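You operate a simulated robot arm through the tools that you are given. There is no shell and no other tool.

Carry out the task below with a simulated robot arm. There is one attempt and no reset: what you move stays moved.

JOB
Screw home the pins of the white and blue shackles and rack the white one.
Fine: close the vice on the white shackle first; each pin in its own shackle; then open the vice and stand it in its own cradle.
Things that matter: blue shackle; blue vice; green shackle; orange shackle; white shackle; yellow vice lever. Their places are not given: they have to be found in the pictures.

The check looks at the end state, three seconds after you hand in, the way a careful person would. Anything else that was tipped, shoved, dropped, spilled or broken makes it a failure.

ROBOT AND FRAMES
A 7-joint arm with a three-finger gripper, fixed in place. Base frame: the origin is at the foot of the arm, x ahead of it, y to its left, z up. Lengths are in mm, angles in degrees, forces in N, time in s.
Its first joint turns from -166.0 to 166.0 degrees. Payload 2.69 kg.
The tool frame sits at the grasp point between the pads (the TCP): z along the fingers, y along the line on which they close. The tips reach 30 mm beyond it. Largest opening 128 mm; the body of the gripper starts 117 mm behind the TCP.
Orientation is that of the tool frame in the base frame, as a unit quaternion [x, y, z, w]. With the fingers straight down and closing along the base's y, the tool's x points along the base's -x, its y along +y and its z along -z.

CONTROLS
- The arm moves only by the tool apply_moves. Its argument "plan" is a list of rows, each an object of numbers (a shift or turn left out is 0, a gripper value left out holds the last): "ax", "ay", "az": the turn, a rotation vector about the tool's x, y, z in degrees; "x", "y", "z": the shift along the tool's x, y, z in mm; "gripper": the closure, from 0 (fully open) to 1 (shut). In form: [{"ax": .., "ay": .., "az": .., "x": .., "y": .., "z": .., "gripper": ..}, ...]. A call has 1 to 20 rows; each row shifts and turns the commanded pose from where the row before left it, along the tool's axes as they then stand. Each row takes 0.2 s and may step no farther than 50 mm and 8.6 degrees from the row before; otherwise, or with a gripper value out of range, the whole call is refused. A pose out of reach is approached as far as the arm can. The call stops where the force on the tool passes 90 N (or 10 N more than at its start, if that is more) or the arm is blocked; 0.2 s more then pass. The fingers move at their own pace and stop on an object; they squeeze with about 26 N. The grip force told is the motor's: it shows also when the fingers shut on nothing. Time passes only in rows, and 0.2 s behind the last, so rows that do not move let the fingers close. The reply holds the time, the measured pose of the TCP, the force on the tool along the base axes, the opening and the grip force, in the units named above and with some noise, with the torque about the TCP (base axes, N m) and any sound that the robot's microphone picked up.
- Cameras (640 x 400 px; columns grow to the right, rows downward): "scene" is fixed at [60, -644.8, 1461.7]; the picture's right is [0.79, -0.61, 0.00], its down [-0.20, -0.26, -0.94] and it looks along [0.58, 0.75, -0.33] (base axes); focal length 347 px, centre (320, 200). "wrist" rides on the gripper at [58, 54, -131] in the tool frame; the picture's right is [-0.68, 0.74, 0.00], its down [-0.62, -0.57, -0.55] and it looks along [-0.40, -0.37, 0.84] (tool axes); focal length 234 px, centre (320, 200).
- grab_frame(camera): a new picture of that camera. It takes no simulated time.
- lift_body(by): slides the trunk up (or, below 0, down) by that many mm; the arm rides with it, the base frame stays. It gives what a move gives, with no picture.
- measure_at(camera, pixels): there is no depth. For up to 12 entries [column, row, z] of the newest picture of that camera ("zoom" is the newest enlarged one), the place [x, y] in the base frame at which the ray of that pixel passes the height z, good to about 2 mm, but the place of the scene camera against the robot may be out by one fixed shift of up to 25 mm in any direction. It takes no simulated time.
- inspect(camera, box): a new picture of the part [left, top, right, bottom] of that camera's present view, enlarged. It takes no simulated time.
- job_done(): hands the job in; it is judged then, once.

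Leave the gripper open and the arm clear of the work at the hand-in unless told otherwise.

The tools are called after "Request:" as a command line: name --argument value ..., lists and objects as JSON in quotes. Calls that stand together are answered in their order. apply_moves: Moves the arm, as the interface text tells. Its arguments: {"type":"object","properties":{"plan":{"type":"array","items":{"type":"object","properties":{"ax":{"type":"number"},"ay":{"type":"number"},"az":{"type":"number"},"x":{"type":"number"},"y":{"type":"number"},"z":{"type":"number"},"gripper":{"type":"number"}}}}},"required":["plan"]} The other tools are called the same way: lift_body (by) slides the trunk up or down; grab_frame (camera) takes a picture; measure_at (camera, pixels) gives the place at which the rays of pixels pass given heights; inspect (camera, box) takes an enlarged picture of a part of a camera's view; job_done () hands the job in.

At the start:

```text
time_s: 0.0
position: [382.2, 515.2, 1226.4]
tcp_rot: [0.0, 1.0, 0.0, 0.0]
contact_force: [0.6, 0.2, 0.3]
ft_torque: [0.01, 0.01, 0.01]
width: 127.9
finger_force: 0.1
trunk travel left (down, up): [-200.0, 150.0]
```

scene: 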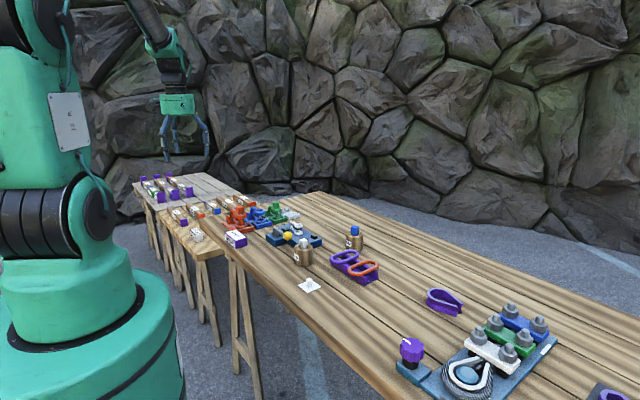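
wrist: 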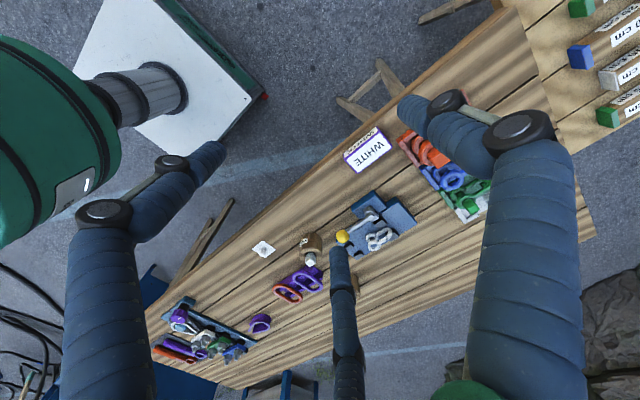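

I'll start by enlarging the parts of both views that show the work: vice, shackles, cradles.

Request:
inspect --camera "scene" --box '[210, 190, 390, 300]'

Request:
inspect --camera "wrist" --box '[320, 100, 520, 260]'

Request:
inspect --camera "wrist" --box '[140, 200, 360, 380]'

Request:
inspect --camera "scene" --box '[380, 270, 640, 400]'

Request:
inspect --camera "scene" --box '[130, 160, 270, 260]'

```text
3.56 times, centred on (300, 245) of scene
```

zoom: 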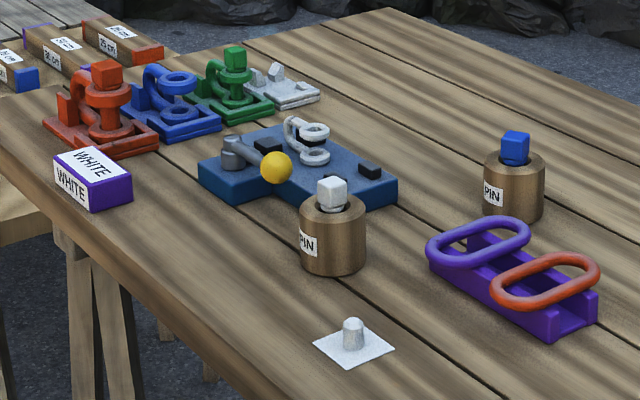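

```text
2.50 times, centred on (420, 180) of wrist
```

zoom: 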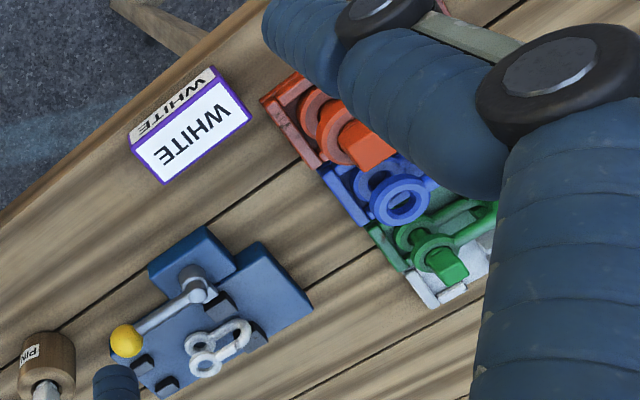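

```text
2.22 times, centred on (250, 290) of wrist
```

zoom: 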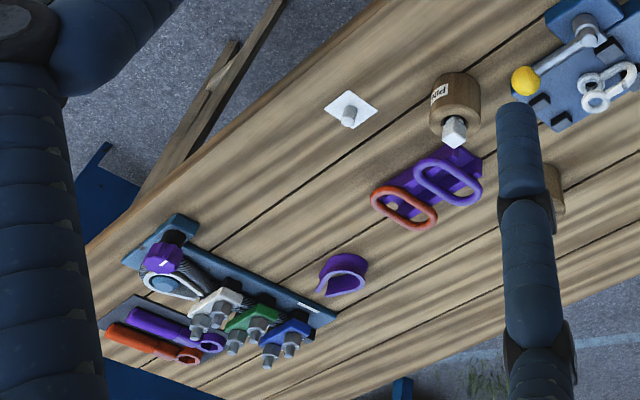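

```text
2.46 times, centred on (510, 335) of scene
```

zoom: 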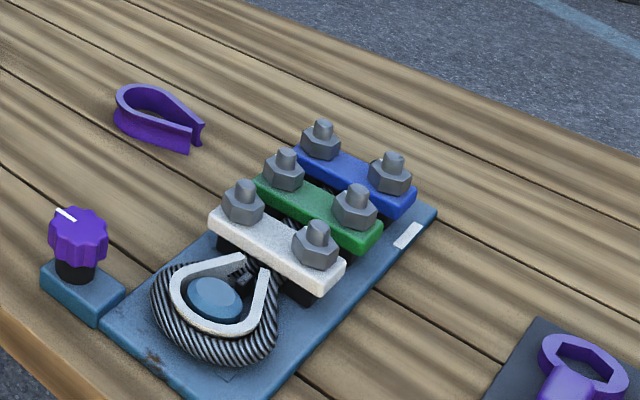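

```text
4.00 times, centred on (200, 210) of scene
```

zoom: 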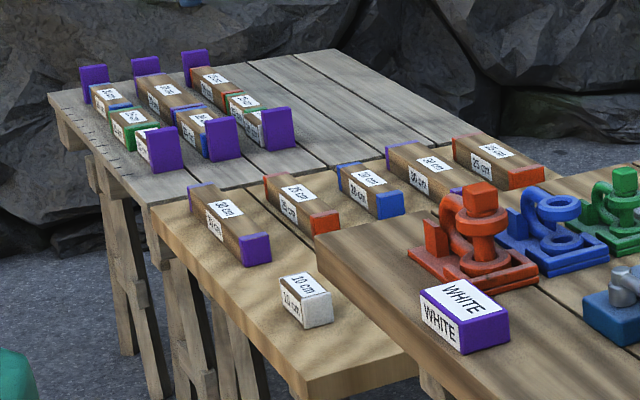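

I see a white shackle in the blue vice with the lever's yellow knob, a white pin and a blue pin in wooden holders, and the rack of cradles (orange, blue, green, white empty). To find the table height I'll measure the same points in both cameras at several heights.

Request:
measure_at --camera "scene" --pixels '[[309, 285, 600], [309, 285, 700], [309, 285, 800], [309, 285, 900], [287.5, 237, 700], [287.5, 237, 800], [287.5, 237, 900]]'

Request:
measure_at --camera "wrist" --pixels '[[263, 249, 600], [263, 249, 700], [263, 249, 800], [263, 249, 900], [341, 237, 700], [341, 237, 800], [341, 237, 900]]'

```text
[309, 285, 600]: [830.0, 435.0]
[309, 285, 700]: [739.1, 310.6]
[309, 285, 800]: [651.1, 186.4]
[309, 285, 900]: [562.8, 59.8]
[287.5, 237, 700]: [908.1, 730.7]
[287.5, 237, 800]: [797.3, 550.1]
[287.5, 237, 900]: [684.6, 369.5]
```

```text
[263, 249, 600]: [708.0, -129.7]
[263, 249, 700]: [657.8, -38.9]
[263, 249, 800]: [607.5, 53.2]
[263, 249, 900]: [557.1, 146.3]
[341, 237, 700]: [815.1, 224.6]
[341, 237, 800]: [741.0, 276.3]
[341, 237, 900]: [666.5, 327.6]
```

Both views agree on a table top near z≈860 and the lever knob near (655, 337, 917). I want to see the gripper's shape too, then move closer over the vice.

Request:
inspect --camera "scene" --box '[140, 60, 240, 180]'

Request:
apply_moves --plan '[{"x": -45, "y": -20, "z": 15}, {"x": -45, "y": -20, "z": 15}, {"x": -45, "y": -20, "z": 15}, {"x": -45, "y": -20, "z": 15}, {"z": 20}, {}]'

Request:
grab_frame --camera "wrist"

```text
3.33 times, centred on (190, 120) of scene
```

zoom: 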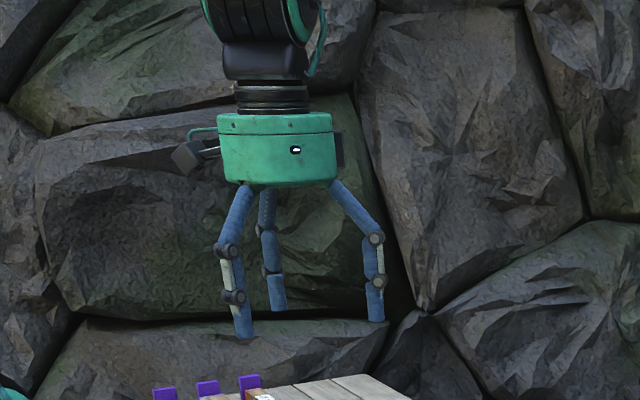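

```text
refused: row 1 steps farther than a row can; nothing moved
```

```text
taken
```

wrist: 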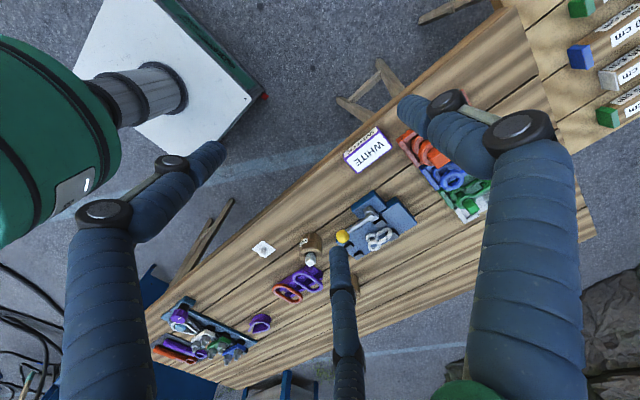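

Step was too big (51.5 mm). I'll use smaller steps, and close the fingers halfway and fully in free air on the way to learn how the three fingers come together.

Request:
apply_moves --plan '[{"x": -40, "y": -18, "z": 18}, {"x": -40, "y": -18, "z": 18}, {"x": -40, "y": -18, "z": 18}, {"x": -40, "y": -18, "z": 18}, {"z": 20, "gripper": 0.8}, {}, {}]'

Request:
grab_frame --camera "wrist"

Request:
inspect --camera "scene" --box '[160, 60, 290, 180]'

```text
time_s: 1.6
position: [542.4, 446.3, 1132.1]
tcp_rot: [0.001, 1.0, 0.0, 0.001]
contact_force: [0.0, 0.9, -1.1]
ft_torque: [0.0, -0.04, 0.0]
width: 25.7
finger_force: 0.0
trunk travel left (down, up): [-200.0, 150.0]
```

```text
taken
```

wrist: 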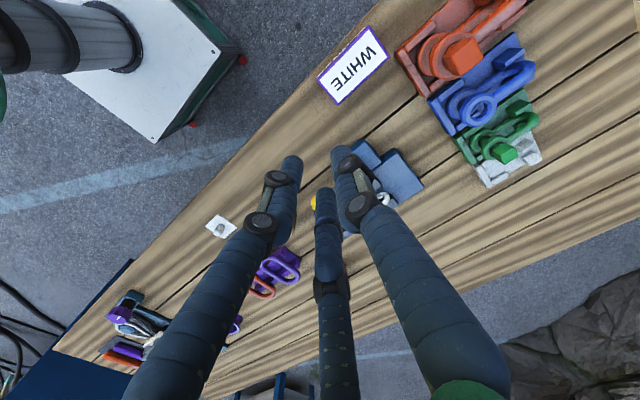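

```text
3.33 times, centred on (225, 120) of scene
```

zoom: 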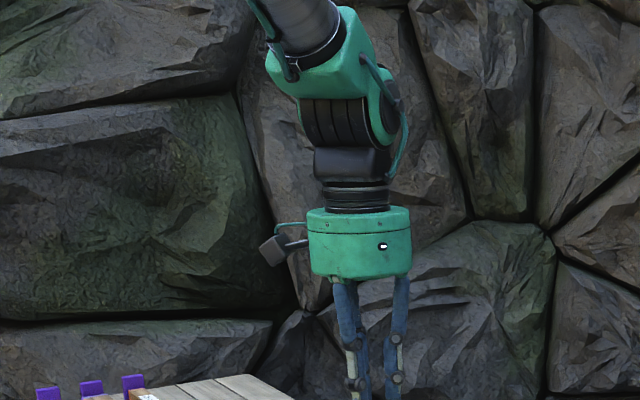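

The fingers converge to the middle. I'll open again and move so that the vice shows in the upper, unobstructed part of the wrist view.

Request:
apply_moves --plan '[{"x": -30, "y": -36, "gripper": 0}, {"x": -30, "y": -36}, {"x": -30, "y": -36, "z": 5}, {"x": -20, "y": -36, "z": 15}, {}, {}]'

Request:
grab_frame --camera "wrist"

Request:
inspect --camera "wrist" --box '[240, 20, 440, 145]'

```text
time_s: 3.0
position: [653.0, 300.0, 1110.0]
tcp_rot: [0.0, 1.0, -0.001, -0.001]
contact_force: [0.4, 0.0, 0.9]
ft_torque: [-0.01, -0.02, 0.02]
width: 128.1
finger_force: 0.1
trunk travel left (down, up): [-200.0, 150.0]
```

```text
taken
```

wrist: 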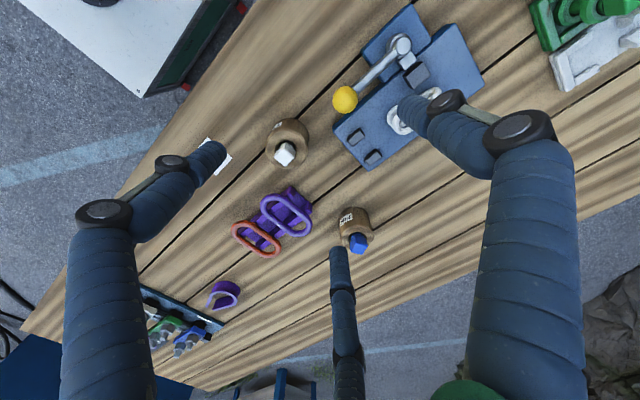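

```text
3.20 times, centred on (340, 82) of wrist
```

zoom: 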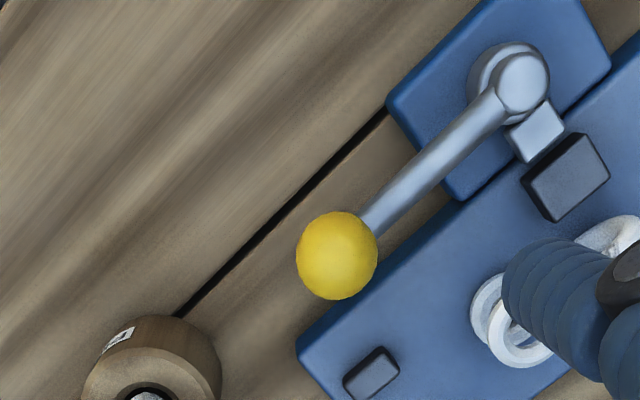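

Now shift to see the shackle and vice jaws, which are hidden behind a finger.

Request:
apply_moves --plan '[{"x": -30, "y": 32}, {"x": -30, "y": 32}, {"x": -30, "y": 32, "z": 10}, {"z": 20}, {}, {}]'

Request:
grab_frame --camera "wrist"

Request:
inspect --camera "wrist" --box '[220, 10, 420, 135]'

```text
time_s: 4.4
position: [743.5, 392.1, 1082.3]
tcp_rot: [-0.001, 1.0, -0.001, 0.001]
contact_force: [0.0, 0.1, 0.5]
ft_torque: [0.02, -0.02, 0.03]
width: 128.2
finger_force: 0.0
trunk travel left (down, up): [-200.0, 150.0]
```

```text
taken
```

wrist: 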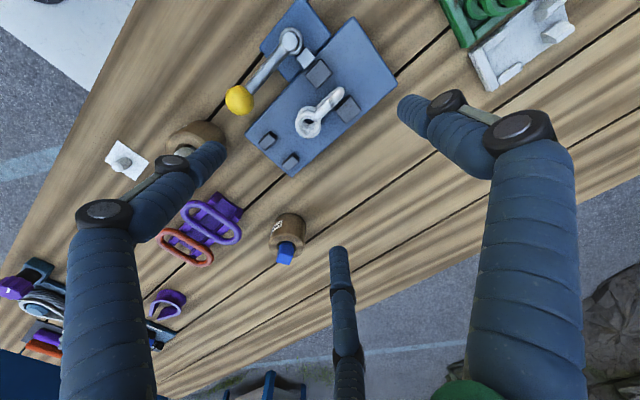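

```text
3.20 times, centred on (320, 72) of wrist
```

zoom: 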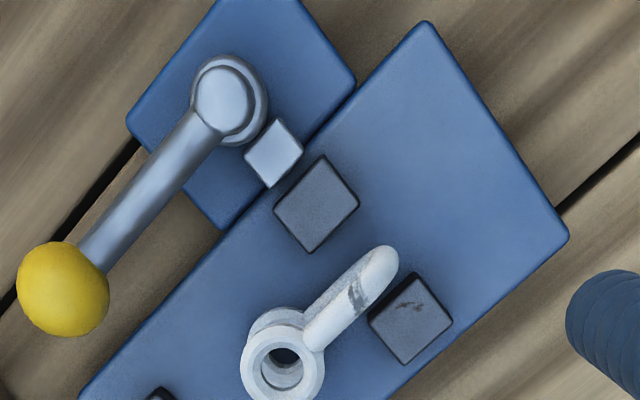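

Triangulating from the two views: lever knob at about (658, 340, 914), pivot at about (658, 427, 915), so the lever points along −y. I'll measure the jaws, shackle and plate at several heights.

Request:
measure_at --camera "wrist" --pixels '[[318.4, 73.4, 890], [348.7, 107.5, 890], [309, 123, 900], [339.4, 91.9, 895], [352.8, 16.9, 875], [397.5, 84, 875], [290, 172, 875], [305, 58, 890], [289.4, 39, 915], [239.7, 100.6, 914], [268, 136, 890], [290, 160, 890]]'

Request:
inspect --camera "scene" --box '[260, 215, 330, 259]'

Request:
inspect --camera "wrist" --box '[230, 90, 330, 190]'

```text
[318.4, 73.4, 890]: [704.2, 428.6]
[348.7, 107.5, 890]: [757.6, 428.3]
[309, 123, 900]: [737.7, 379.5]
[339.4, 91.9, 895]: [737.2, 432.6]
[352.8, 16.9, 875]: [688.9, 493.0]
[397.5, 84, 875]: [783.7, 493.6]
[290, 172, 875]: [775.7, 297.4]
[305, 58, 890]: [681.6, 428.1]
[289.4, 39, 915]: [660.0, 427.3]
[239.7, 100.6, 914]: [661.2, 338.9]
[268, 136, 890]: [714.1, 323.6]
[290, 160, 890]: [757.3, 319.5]
```

```text
9.09 times, centred on (295, 237) of scene
```

zoom: 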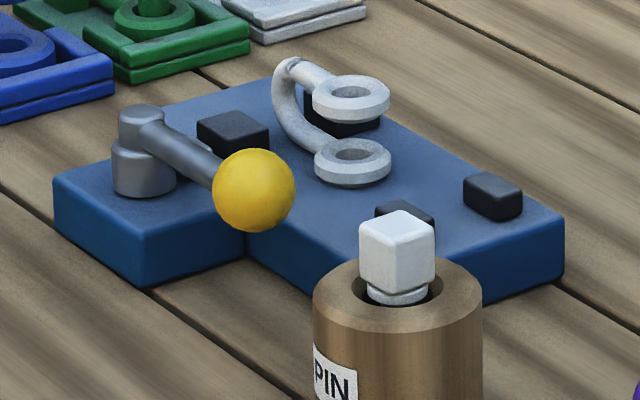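

```text
4.00 times, centred on (280, 140) of wrist
```

zoom: 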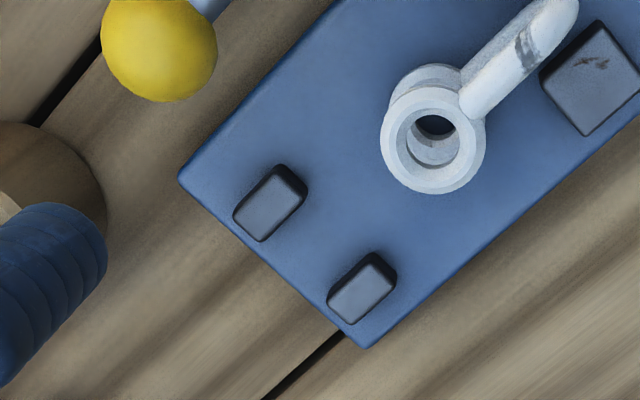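

The vice is axis-aligned: movable jaw near (704, 428), fixed jaw near (758, 428), and the shackle's stacked eyes near (737, 380). Next, a survey of the cradle rack from further along +y.

Request:
apply_moves --plan '[{"y": 45}, {"y": 45, "x": -10}, {"y": 45, "x": -10}, {"y": 45, "x": -10}, {"y": 20}, {}, {}]'

Request:
grab_frame --camera "wrist"

Request:
inspect --camera "wrist" --box '[200, 0, 420, 140]'

```text
time_s: 6.0
position: [772.9, 592.9, 1083.8]
tcp_rot: [-0.001, 1.0, 0.0, 0.0]
contact_force: [-0.6, -0.2, 0.7]
ft_torque: [0.01, 0.04, -0.02]
width: 127.8
finger_force: 0.0
trunk travel left (down, up): [-200.0, 150.0]
```

```text
taken
```

wrist: 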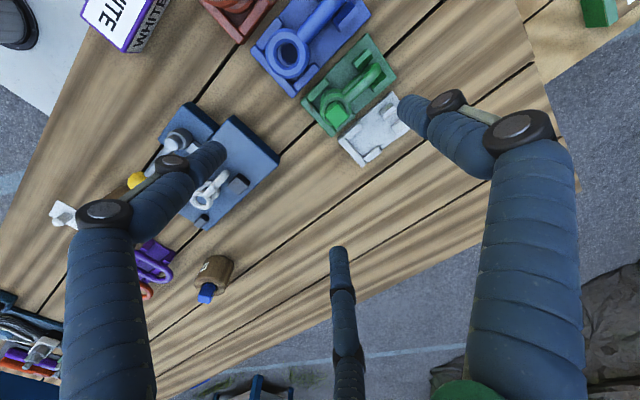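

```text
2.86 times, centred on (310, 70) of wrist
```

zoom: 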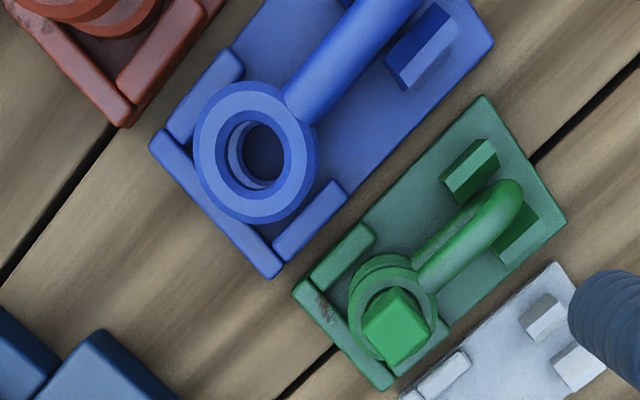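

The cradles share the vice's orientation: eyes at −y in a walled corner, bow at +y between two posts. I'll shift to see the white cradle and blue shackle whole.

Request:
apply_moves --plan '[{"x": -25, "y": 35}, {"x": -25, "y": 35}, {"y": 30, "x": -10}, {}, {}]'

Request:
grab_frame --camera "wrist"

Request:
inspect --camera "wrist" --box '[160, 0, 400, 150]'

```text
time_s: 7.2
position: [831.7, 693.3, 1071.7]
tcp_rot: [0.0, 1.0, -0.004, -0.005]
contact_force: [1.3, 1.5, -5.7]
ft_torque: [-0.16, 0.16, 0.01]
width: 127.7
finger_force: 0.1
out of reach, approached as far as the arm can: row 3
trunk travel left (down, up): [-200.0, 150.0]
```

```text
taken
```

wrist: 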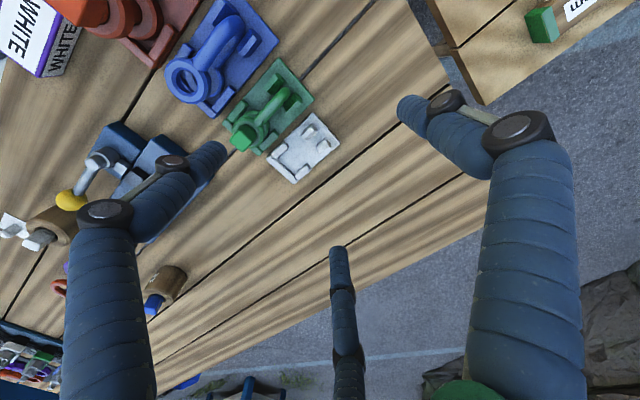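

```text
2.67 times, centred on (280, 75) of wrist
```

zoom: 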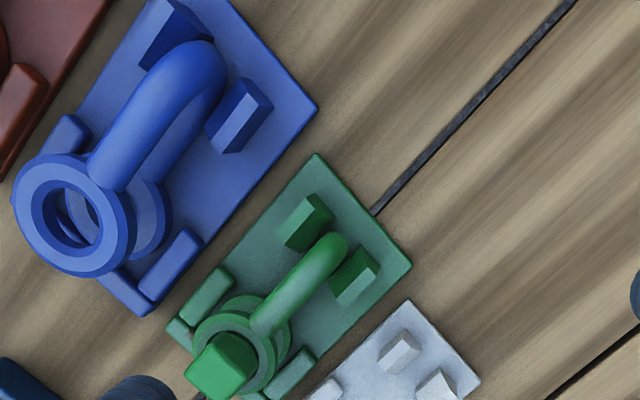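

The arm is at its reach limit here, but I have a good view. Enlarging the white and blue cradles and measuring them.

Request:
inspect --camera "wrist" --box '[250, 90, 360, 190]'

Request:
inspect --camera "scene" --box '[215, 195, 315, 255]'

Request:
measure_at --camera "wrist" --pixels '[[312, 111, 870], [340, 146, 870], [267, 151, 870], [291, 184, 870], [185, 82, 870], [185, 82, 900], [185, 82, 940], [281, 56, 870], [313, 101, 870], [228, 0, 870], [279, 41, 870], [212, 118, 870]]'

```text
4.00 times, centred on (305, 140) of wrist
```

zoom: 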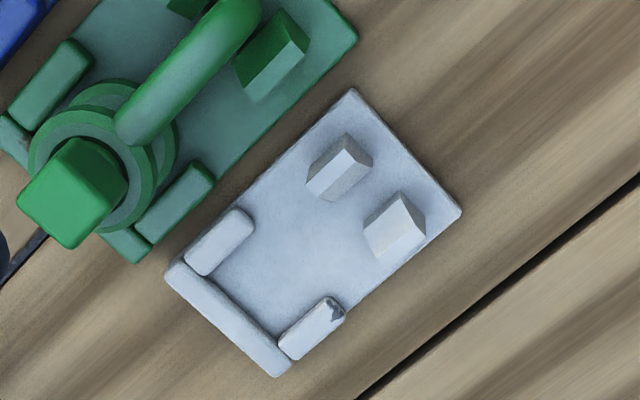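

```text
6.40 times, centred on (265, 225) of scene
```

zoom: 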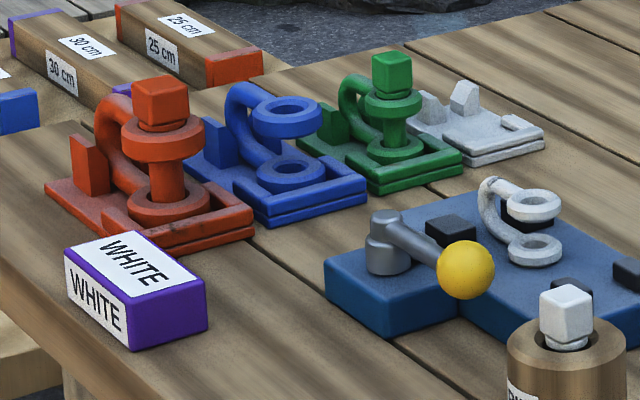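

```text
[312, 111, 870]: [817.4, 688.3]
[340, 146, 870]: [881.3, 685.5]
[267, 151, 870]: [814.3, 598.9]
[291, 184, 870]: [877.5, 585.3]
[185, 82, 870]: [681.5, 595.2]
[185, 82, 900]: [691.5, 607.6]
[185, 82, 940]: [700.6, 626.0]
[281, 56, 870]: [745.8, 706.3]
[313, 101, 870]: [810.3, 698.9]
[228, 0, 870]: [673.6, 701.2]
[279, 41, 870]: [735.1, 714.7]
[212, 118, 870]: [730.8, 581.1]
```

The white cradle plate spans about x 815–880, y 588–687. I need to know whether the arm reaches there low down, so I'll go above it (tips well clear) and check.

Request:
apply_moves --plan '[{"x": -10, "y": -40}, {"x": -5, "y": -33}, {"z": 30}, {"z": 25}, {}]'

Request:
grab_frame --camera "scene"

```text
time_s: 8.4
position: [844.4, 618.0, 1029.1]
tcp_rot: [0.0, 1.0, 0.0, 0.0]
contact_force: [0.5, -0.1, -0.1]
ft_torque: [-0.02, 0.02, 0.02]
width: 128.0
finger_force: 0.1
trunk travel left (down, up): [-200.0, 150.0]
```

```text
taken
```

scene: 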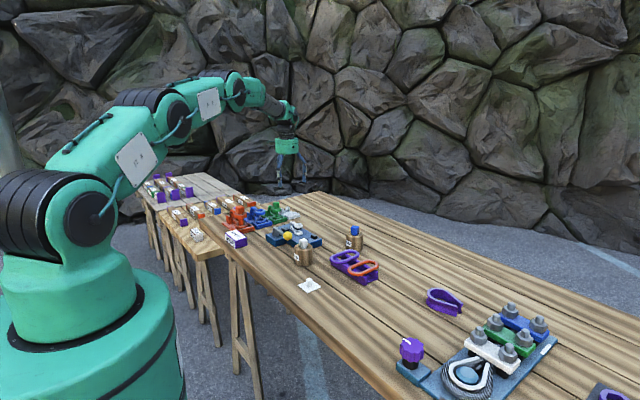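

Reached (844, 618, 1029). Testing a bit lower to z≈970 – tips at 940, above everything in this area except the green pin head, which is ~60 mm to the side.

Request:
apply_moves --plan '[{"z": 20}, {"z": 20}, {"z": 20}, {}]'

Request:
grab_frame --camera "wrist"

```text
time_s: 9.4
position: [845.6, 620.1, 968.3]
tcp_rot: [0.0, 1.0, 0.0, 0.0]
contact_force: [1.4, 0.0, 0.1]
ft_torque: [0.01, 0.02, 0.01]
width: 127.7
finger_force: 0.0
trunk travel left (down, up): [-200.0, 150.0]
```

```text
taken
```

wrist: 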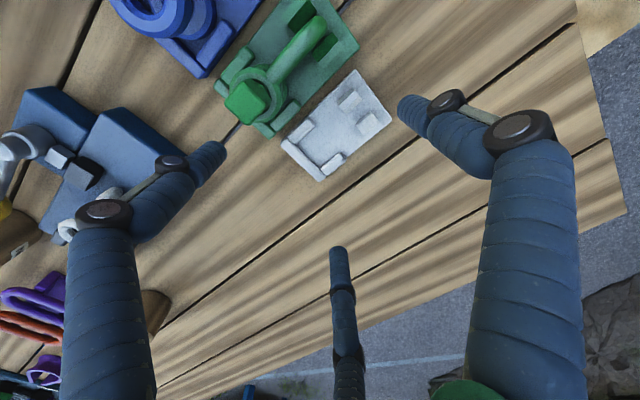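

Reachable. From this close view I'll measure the white cradle's features.

Request:
inspect --camera "wrist" --box '[270, 60, 400, 190]'

Request:
inspect --camera "wrist" --box '[100, 0, 380, 150]'

```text
3.08 times, centred on (335, 125) of wrist
```

zoom: 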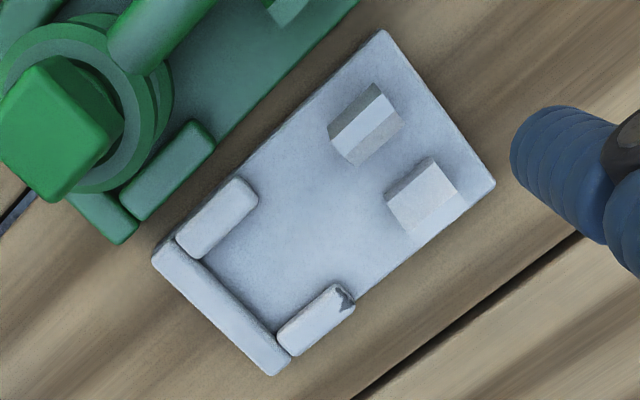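

```text
2.29 times, centred on (240, 75) of wrist
```

zoom: 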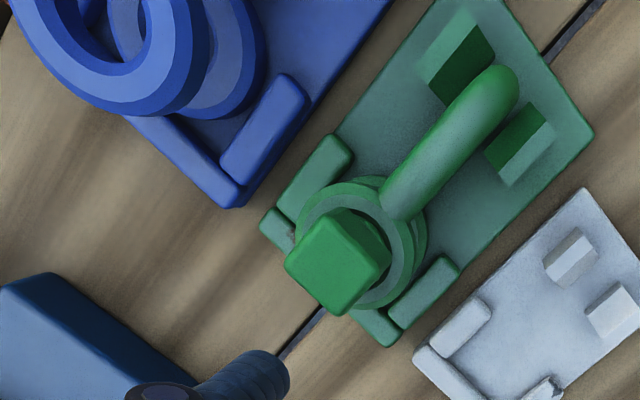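

Measuring the cradle's corners, walls and posts in the current wrist picture.

Request:
measure_at --camera "wrist" --pixels '[[356, 69.7, 860], [356, 69.7, 870], [391, 120, 870], [280.7, 142.8, 870], [280.7, 142.8, 880], [319.3, 181.8, 880], [311.8, 122, 880], [342.5, 154, 880], [289.5, 138, 880], [325.2, 175.3, 880], [349.5, 99.6, 895], [368, 122.7, 895]]'

```text
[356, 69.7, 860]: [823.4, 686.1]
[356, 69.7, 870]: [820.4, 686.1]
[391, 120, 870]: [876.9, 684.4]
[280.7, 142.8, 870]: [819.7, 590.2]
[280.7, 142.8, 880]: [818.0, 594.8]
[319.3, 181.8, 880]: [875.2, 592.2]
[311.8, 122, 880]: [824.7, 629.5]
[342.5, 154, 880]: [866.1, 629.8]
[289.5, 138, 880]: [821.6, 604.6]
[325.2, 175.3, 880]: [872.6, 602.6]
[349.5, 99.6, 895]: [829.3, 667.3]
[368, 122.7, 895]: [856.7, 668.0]
```

The cradle centre line is x≈848, end-wall inner face y≈604. Now to the vice. I'll rise, travel to above the plate beside the lever knob, and shut the fingers to use as a pusher.

Request:
apply_moves --plan '[{"z": -40}, {"z": -40}, {"x": 20, "y": -44, "gripper": 1}, {"x": 20, "y": -44}, {"x": 25, "y": -42}, {"x": 25, "y": -42}, {"x": 25, "y": -42}, {"x": 25, "y": -42}, {"x": 8, "y": -20}, {}, {}]'

Request:
grab_frame --camera "wrist"

```text
time_s: 11.8
position: [694.3, 341.4, 1049.5]
tcp_rot: [-0.001, 1.0, 0.0, 0.0]
contact_force: [0.4, 0.0, 0.0]
ft_torque: [-0.05, 0.0, -0.01]
width: 2.3
finger_force: 26.2
trunk travel left (down, up): [-200.0, 150.0]
```

```text
taken
```

wrist: 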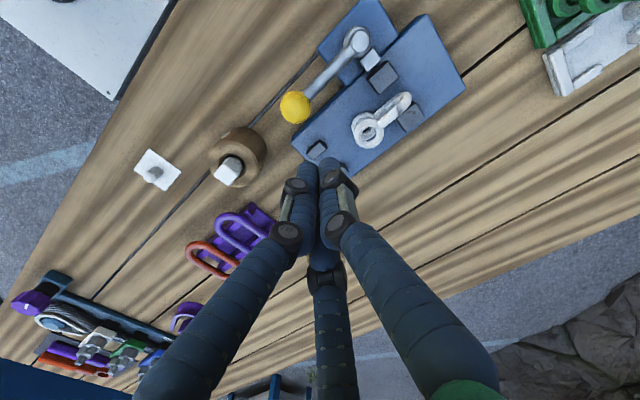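

Fingers shut into one bundle at the TCP. Let me take enlarged views here of the vice and white pin and measure them.

Request:
inspect --camera "wrist" --box '[190, 100, 290, 200]'

Request:
inspect --camera "wrist" --box '[270, 0, 470, 190]'

Request:
measure_at --camera "wrist" --pixels '[[295, 107, 914], [230, 168, 930], [230, 168, 945], [230, 168, 960], [404, 99, 910], [404, 99, 930], [370, 129, 910], [370, 129, 930]]'

```text
4.00 times, centred on (240, 150) of wrist
```

zoom: 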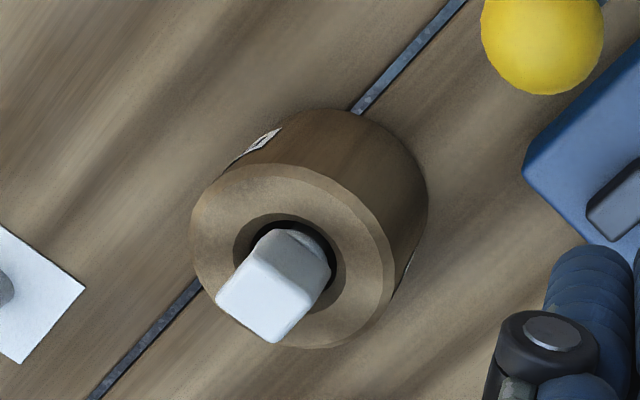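

```text
2.11 times, centred on (370, 95) of wrist
```

zoom: 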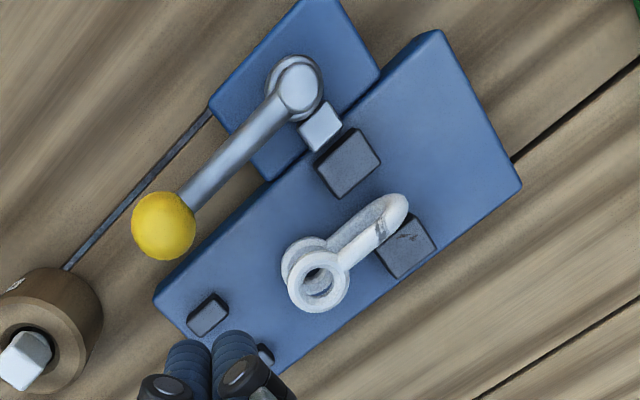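

```text
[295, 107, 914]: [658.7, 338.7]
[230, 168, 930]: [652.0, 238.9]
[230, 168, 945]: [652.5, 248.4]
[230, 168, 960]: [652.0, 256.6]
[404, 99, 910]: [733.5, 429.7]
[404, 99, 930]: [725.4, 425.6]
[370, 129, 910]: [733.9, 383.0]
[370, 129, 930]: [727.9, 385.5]
```

The lever can only swing freely toward −x (the +x side would run into the shackle). I'll go down beside the knob on its +x side with tips at z≈897, clear of the plate, then push gently.

Request:
apply_moves --plan '[{"x": -12, "y": -1.5, "z": 30}, {"z": 35}, {"z": 35}, {"z": 21}, {}]'

Request:
grab_frame --camera "wrist"

Request:
inspect --camera "scene" --box '[250, 190, 350, 260]'

```text
time_s: 13.0
position: [708.5, 343.0, 928.4]
tcp_rot: [-0.001, 1.0, 0.0, 0.0]
contact_force: [0.4, 0.0, 0.0]
ft_torque: [0.02, 0.01, 0.0]
width: 2.3
finger_force: 25.6
trunk travel left (down, up): [-200.0, 150.0]
```

```text
taken
```

wrist: 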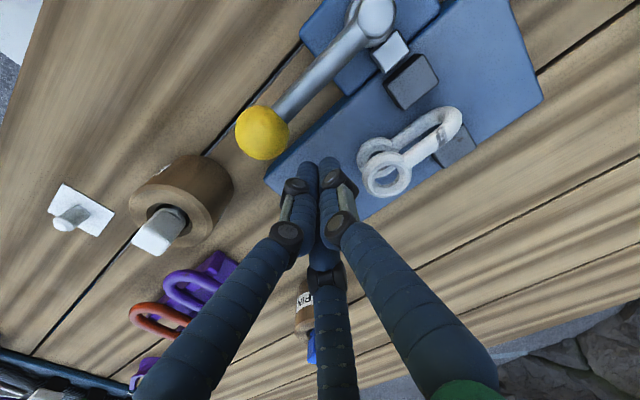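

```text
5.71 times, centred on (300, 225) of scene
```

zoom: 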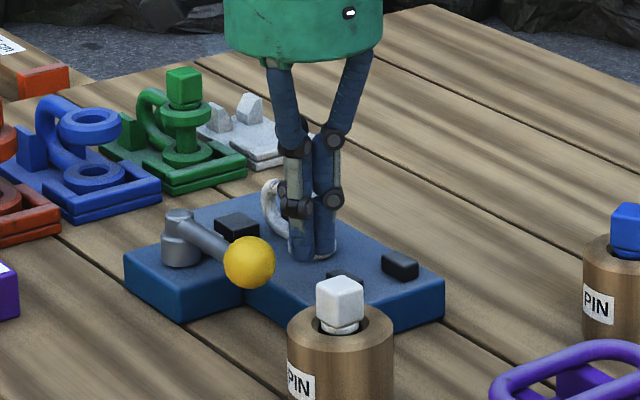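

Positioned at (708, 343). Pushing gently toward −x in small steps to see if the lever gives.

Request:
apply_moves --plan '[{"x": 6}, {"x": 5}, {"x": 4}, {"x": 4}, {"x": 4}, {"x": 4, "y": -2}, {"x": 4, "y": -1}, {}]'

Request:
grab_frame --camera "wrist"

```text
time_s: 14.8
position: [677.9, 340.0, 928.1]
tcp_rot: [0.001, 1.0, 0.0, 0.001]
contact_force: [0.6, 0.5, 0.3]
ft_torque: [0.0, -0.01, -0.01]
width: 2.2
finger_force: 25.6
trunk travel left (down, up): [-200.0, 150.0]
```

```text
taken
```

wrist: 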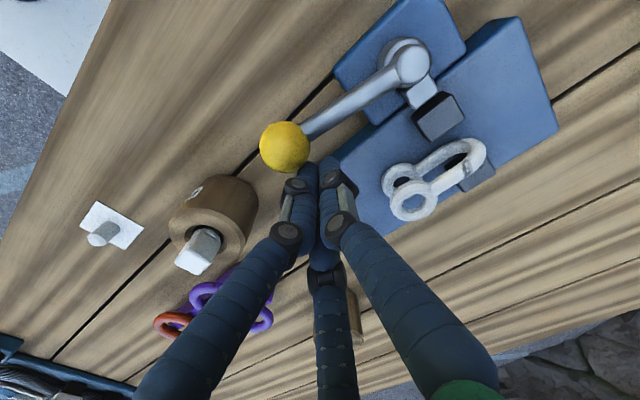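

The lever turned freely toward −x with no force, and the pusher seems to be moving to the jaw. Continuing along the arc.

Request:
apply_moves --plan '[{"x": 8, "y": -3}, {"x": 8, "y": -1.5}, {"x": 8, "y": 0}, {"x": 8, "y": 1}, {"x": 8, "y": 2}, {"x": 8, "y": 3}, {"x": 7, "y": 3}, {}]'

Request:
grab_frame --camera "wrist"

```text
time_s: 16.6
position: [622.9, 341.6, 928.8]
tcp_rot: [0.0, 1.0, 0.0, 0.0]
contact_force: [0.9, -0.3, -0.6]
ft_torque: [0.0, 0.0, 0.0]
width: 2.4
finger_force: 25.9
trunk travel left (down, up): [-200.0, 150.0]
```

```text
taken
```

wrist: 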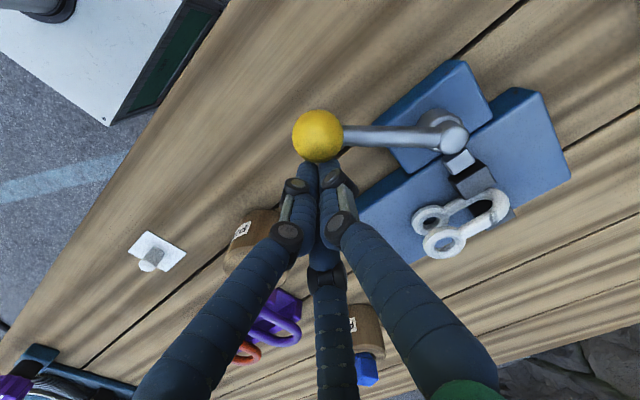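

About 43° turned, still free. Continuing the arc toward −x / +y.

Request:
apply_moves --plan '[{"x": 8, "y": 5}, {"x": 7, "y": 5}, {"x": 7, "y": 5}, {"x": 6, "y": 6}, {"x": 5, "y": 6}, {"x": 5, "y": 7}, {}]'

Request:
grab_frame --camera "wrist"

```text
time_s: 18.2
position: [584.2, 376.9, 927.5]
tcp_rot: [0.0, 1.0, 0.0, 0.0]
contact_force: [1.3, -1.5, -0.1]
ft_torque: [-0.02, 0.0, 0.0]
width: 2.1
finger_force: 26.4
trunk travel left (down, up): [-200.0, 150.0]
```

```text
taken
```

wrist: 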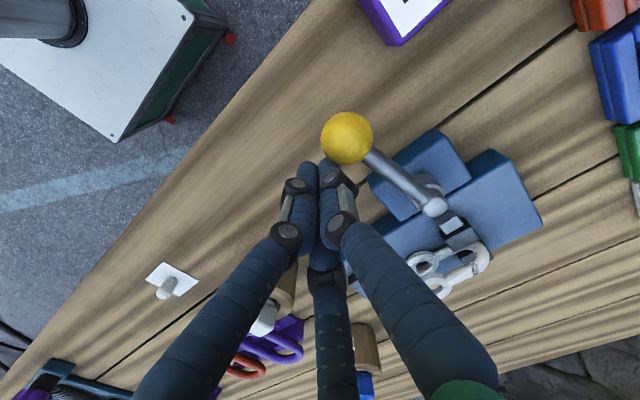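

Roughly 75° now. Going on in smaller steps, watching for the end stop.

Request:
apply_moves --plan '[{"x": 4, "y": 6}, {"x": 3, "y": 6}, {"x": 3, "y": 5}, {"x": 2, "y": 5}, {}]'

Request:
grab_frame --camera "wrist"

Request:
inspect --camera "wrist" --box '[320, 90, 560, 300]'

```text
time_s: 19.4
position: [572.5, 399.5, 928.0]
tcp_rot: [0.0, 1.0, 0.0, 0.0]
contact_force: [-0.6, 1.0, 0.0]
ft_torque: [-0.04, -0.02, 0.0]
width: 2.3
finger_force: 26.1
trunk travel left (down, up): [-200.0, 150.0]
```

```text
taken
```

wrist: 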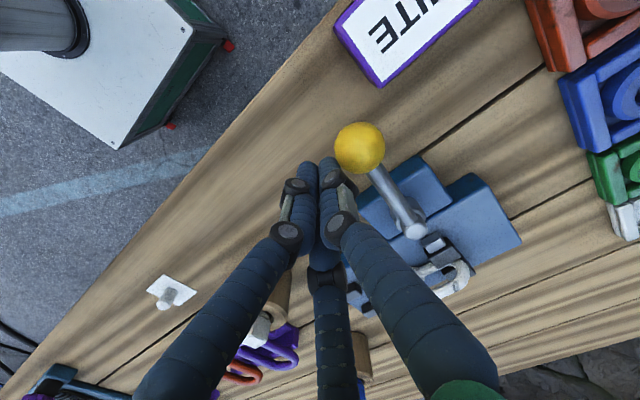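

```text
1.90 times, centred on (440, 195) of wrist
```

zoom: 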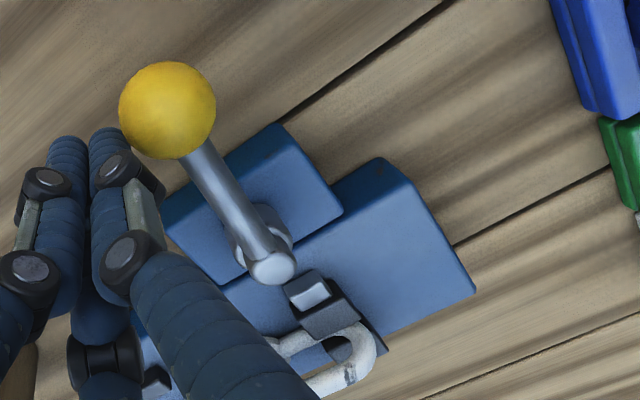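

The jaw now looks close against the bow. A few more millimetres along +y to find the stop.

Request:
apply_moves --plan '[{"y": 4, "x": 1}, {"y": 4}, {"y": 3}, {}]'

Request:
grab_frame --camera "wrist"

```text
time_s: 20.4
position: [570.0, 409.7, 928.6]
tcp_rot: [0.0, 1.0, -0.001, -0.002]
contact_force: [0.8, -34.7, 8.8]
ft_torque: [-0.43, 0.1, -0.06]
width: 2.2
finger_force: 26.2
trunk travel left (down, up): [-200.0, 150.0]
```

```text
taken
```

wrist: 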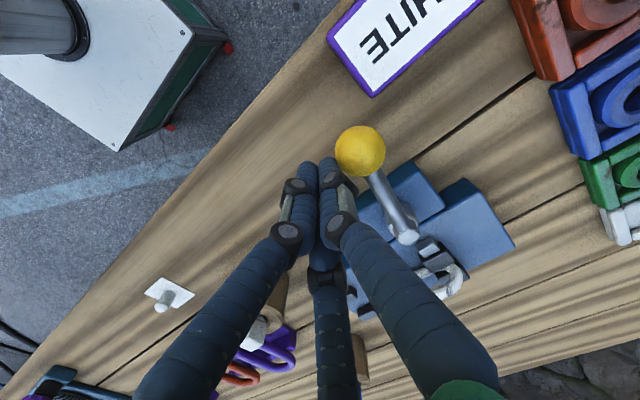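

35 N reaction: the end stop / clamped. Backing off and rising, then checking the vice from above.

Request:
apply_moves --plan '[{"y": -10}, {"y": -15}, {"z": -40}, {"z": -40}, {"z": -40}, {"x": -45, "y": -15, "gripper": 0}, {"x": -45, "y": -15}, {"x": -45, "y": -10}, {"x": -30}, {}, {}]'

Request:
grab_frame --camera "wrist"

Request:
inspect --camera "wrist" --box '[200, 0, 400, 125]'

```text
time_s: 22.8
position: [735.6, 346.0, 1047.2]
tcp_rot: [0.0, 1.0, 0.0, -0.001]
contact_force: [0.6, -0.8, 0.2]
ft_torque: [0.01, -0.01, 0.03]
width: 127.8
finger_force: 0.0
trunk travel left (down, up): [-200.0, 150.0]
```

```text
taken
```

wrist: 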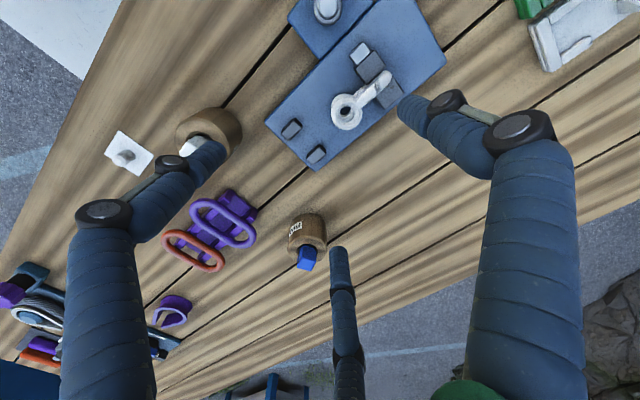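

```text
3.20 times, centred on (300, 62) of wrist
```

zoom: 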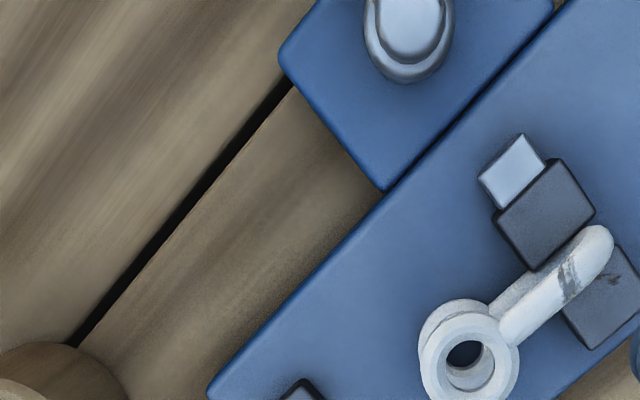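

The movable jaw is shut on the shackle's bow. To get the exact eye position and height I'll take a second view from a shifted position.

Request:
measure_at --camera "wrist" --pixels '[[346.3, 110.9, 890], [346.3, 110.9, 910], [346.3, 110.9, 930]]'

Request:
apply_moves --plan '[{"x": -30, "y": 30}, {"x": -20, "y": 20}, {}, {}]'

Request:
inspect --camera "wrist" --box '[220, 50, 380, 150]'

```text
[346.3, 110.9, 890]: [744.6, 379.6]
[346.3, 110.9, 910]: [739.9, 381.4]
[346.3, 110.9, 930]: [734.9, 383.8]
```

```text
time_s: 23.8
position: [787.6, 393.6, 1048.2]
tcp_rot: [0.0, 1.0, 0.001, 0.0]
contact_force: [0.9, -0.6, 0.9]
ft_torque: [0.07, -0.05, -0.01]
width: 128.1
finger_force: 0.2
trunk travel left (down, up): [-200.0, 150.0]
```

```text
4.00 times, centred on (300, 100) of wrist
```

zoom: 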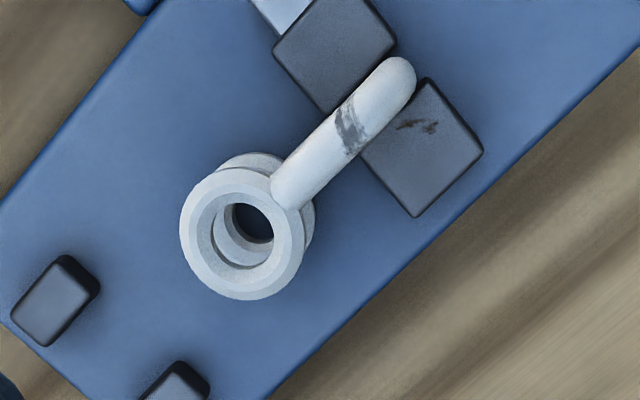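

Measuring the upper eye centre, lower eye and jaw corners in this second view.

Request:
measure_at --camera "wrist" --pixels '[[280.4, 108.4, 890], [280.4, 108.4, 910], [280.4, 108.4, 930], [283.5, 105.5, 885], [264.9, 109.5, 910], [295.8, 108.4, 910], [318, 68, 910], [322, 67, 930]]'

Request:
apply_moves --plan '[{"x": 35, "y": -35}, {"x": 32, "y": -30}, {"x": 30, "y": -20}, {}, {}]'

Request:
inspect --camera "wrist" --box '[280, 40, 440, 140]'

```text
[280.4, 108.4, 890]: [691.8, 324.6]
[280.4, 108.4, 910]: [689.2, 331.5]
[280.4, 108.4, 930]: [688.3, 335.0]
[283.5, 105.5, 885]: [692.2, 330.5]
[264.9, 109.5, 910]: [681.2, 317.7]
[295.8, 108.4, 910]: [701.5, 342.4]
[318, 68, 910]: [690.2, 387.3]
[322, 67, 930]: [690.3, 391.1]
```

```text
time_s: 25.0
position: [690.6, 310.4, 1044.8]
tcp_rot: [-0.001, 1.0, 0.001, -0.001]
contact_force: [0.3, 0.1, -0.4]
ft_torque: [0.01, 0.02, -0.01]
width: 127.9
finger_force: 0.0
trunk travel left (down, up): [-200.0, 150.0]
```

```text
4.00 times, centred on (360, 90) of wrist
```

zoom: 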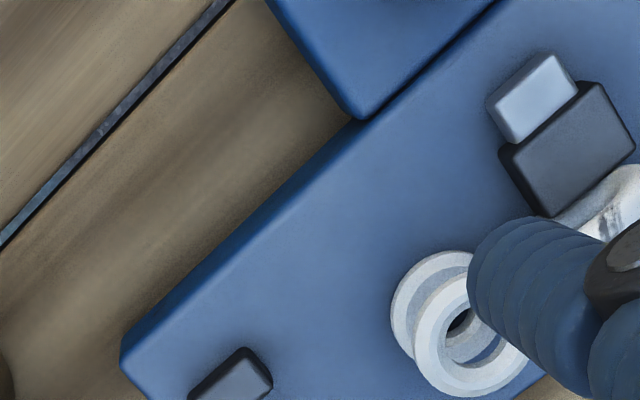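

The last "wrist" measurement used the older frame, so I'll discard it. Going for a closer clean view of the eye from (760, 350, 990).

Request:
apply_moves --plan '[{"x": -35, "y": 20}, {"x": -34, "y": 20, "z": 15}, {"z": 35}, {"z": 5}, {}, {}]'

Request:
grab_frame --camera "wrist"

Request:
inspect --camera "wrist" --box '[250, 50, 410, 150]'

```text
time_s: 26.4
position: [759.3, 348.5, 991.9]
tcp_rot: [0.0, 1.0, 0.0, 0.001]
contact_force: [0.5, 0.1, 0.1]
ft_torque: [0.0, 0.01, -0.01]
width: 127.7
finger_force: 0.0
trunk travel left (down, up): [-200.0, 150.0]
```

```text
taken
```

wrist: 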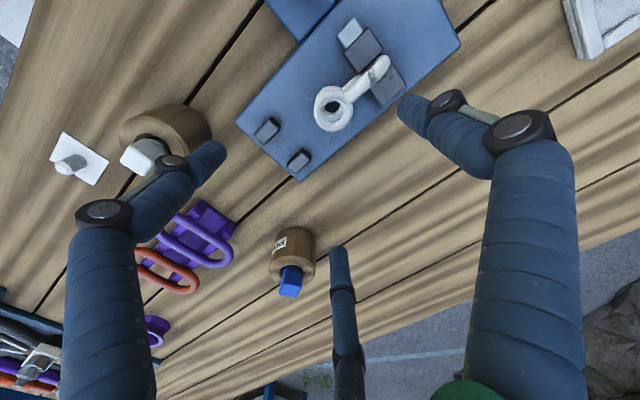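

```text
4.00 times, centred on (330, 100) of wrist
```

zoom: 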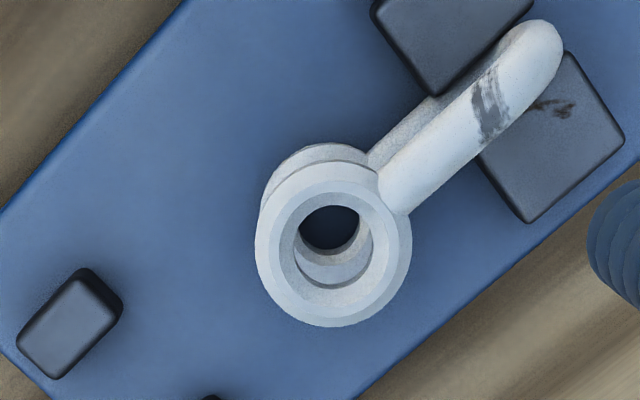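

Measuring the upper eye: hole centre, left/right extents in the zoom picture.

Request:
measure_at --camera "zoom" --pixels '[[330, 244, 900], [330, 244, 910], [330, 244, 920], [282, 240, 910], [373, 244, 910], [255, 240, 910], [410, 250, 910], [326, 192, 910], [330, 290, 910], [330, 226, 880], [560, 50, 910], [400, 195, 910]]'

```text
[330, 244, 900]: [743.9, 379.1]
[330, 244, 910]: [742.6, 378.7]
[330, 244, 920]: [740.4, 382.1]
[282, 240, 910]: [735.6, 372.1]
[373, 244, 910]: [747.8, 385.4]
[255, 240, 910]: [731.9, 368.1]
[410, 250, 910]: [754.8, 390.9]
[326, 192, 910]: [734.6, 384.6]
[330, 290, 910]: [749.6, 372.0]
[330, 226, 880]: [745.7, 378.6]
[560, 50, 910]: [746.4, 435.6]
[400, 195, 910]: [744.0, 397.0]
```

Eye centre ≈ (741, 380), top ≈ z 910, hole ≈ 18 mm. Next, the white pin: moving to view it the same way.

Request:
apply_moves --plan '[{"x": 30, "y": -35, "z": -10}, {"x": 30, "y": -35, "z": -10}, {"x": 29, "y": -35}, {"y": -31}, {}, {}]'

Request:
grab_frame --camera "wrist"

Request:
inspect --camera "wrist" --box '[240, 60, 400, 160]'

```text
time_s: 27.8
position: [666.7, 214.8, 1009.5]
tcp_rot: [0.0, 1.0, 0.001, 0.0]
contact_force: [-0.1, 0.4, 0.2]
ft_torque: [-0.06, 0.0, 0.0]
width: 128.2
finger_force: 0.0
trunk travel left (down, up): [-200.0, 150.0]
```

```text
taken
```

wrist: 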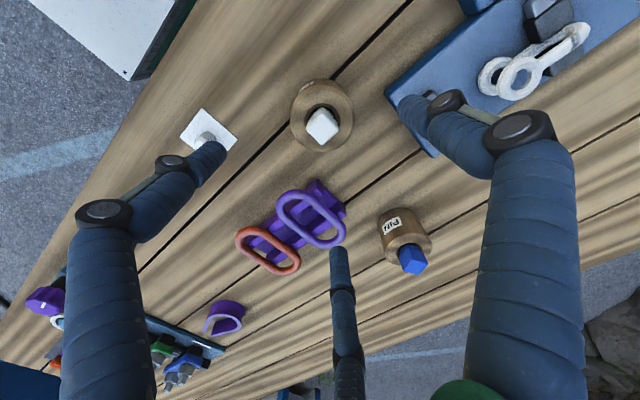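

```text
4.00 times, centred on (320, 110) of wrist
```

zoom: 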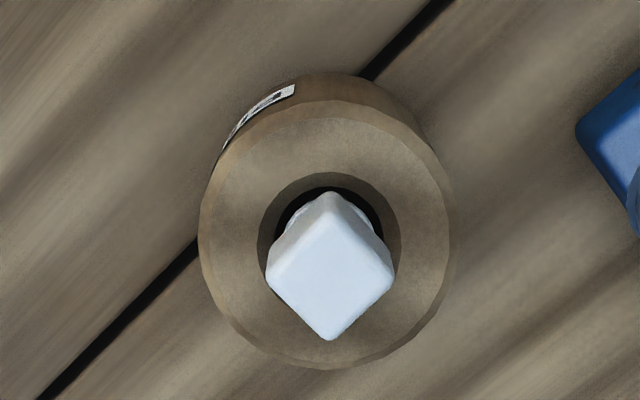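

The head's top face is a diamond in the picture, which means its sides are parallel to the base axes. Measuring it.

Request:
measure_at --camera "zoom" --pixels '[[330, 272, 940], [330, 272, 950], [330, 272, 960], [268, 271, 950], [393, 271, 950], [330, 340, 950], [330, 205, 950], [325, 240, 915], [325, 240, 925]]'

Request:
measure_at --camera "wrist" --pixels '[[411, 260, 940], [411, 260, 950], [411, 260, 960]]'

Request:
inspect --camera "wrist" --box '[360, 200, 460, 280]'

Request:
inspect --camera "scene" --box '[270, 215, 380, 280]'

```text
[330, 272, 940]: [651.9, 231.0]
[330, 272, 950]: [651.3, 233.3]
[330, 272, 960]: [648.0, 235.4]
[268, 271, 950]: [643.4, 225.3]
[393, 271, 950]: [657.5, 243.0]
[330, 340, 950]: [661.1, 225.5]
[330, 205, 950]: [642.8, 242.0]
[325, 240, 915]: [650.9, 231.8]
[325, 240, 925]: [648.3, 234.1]
```

```text
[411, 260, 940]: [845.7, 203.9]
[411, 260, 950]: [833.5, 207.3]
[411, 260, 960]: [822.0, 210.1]
```

```text
5.00 times, centred on (410, 240) of wrist
```

zoom: 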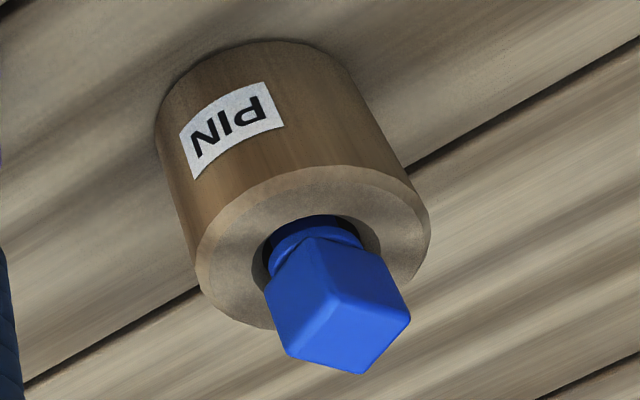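

```text
5.82 times, centred on (325, 248) of scene
```

zoom: 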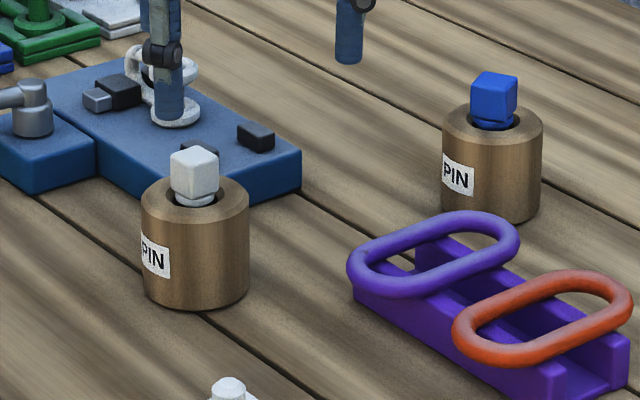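

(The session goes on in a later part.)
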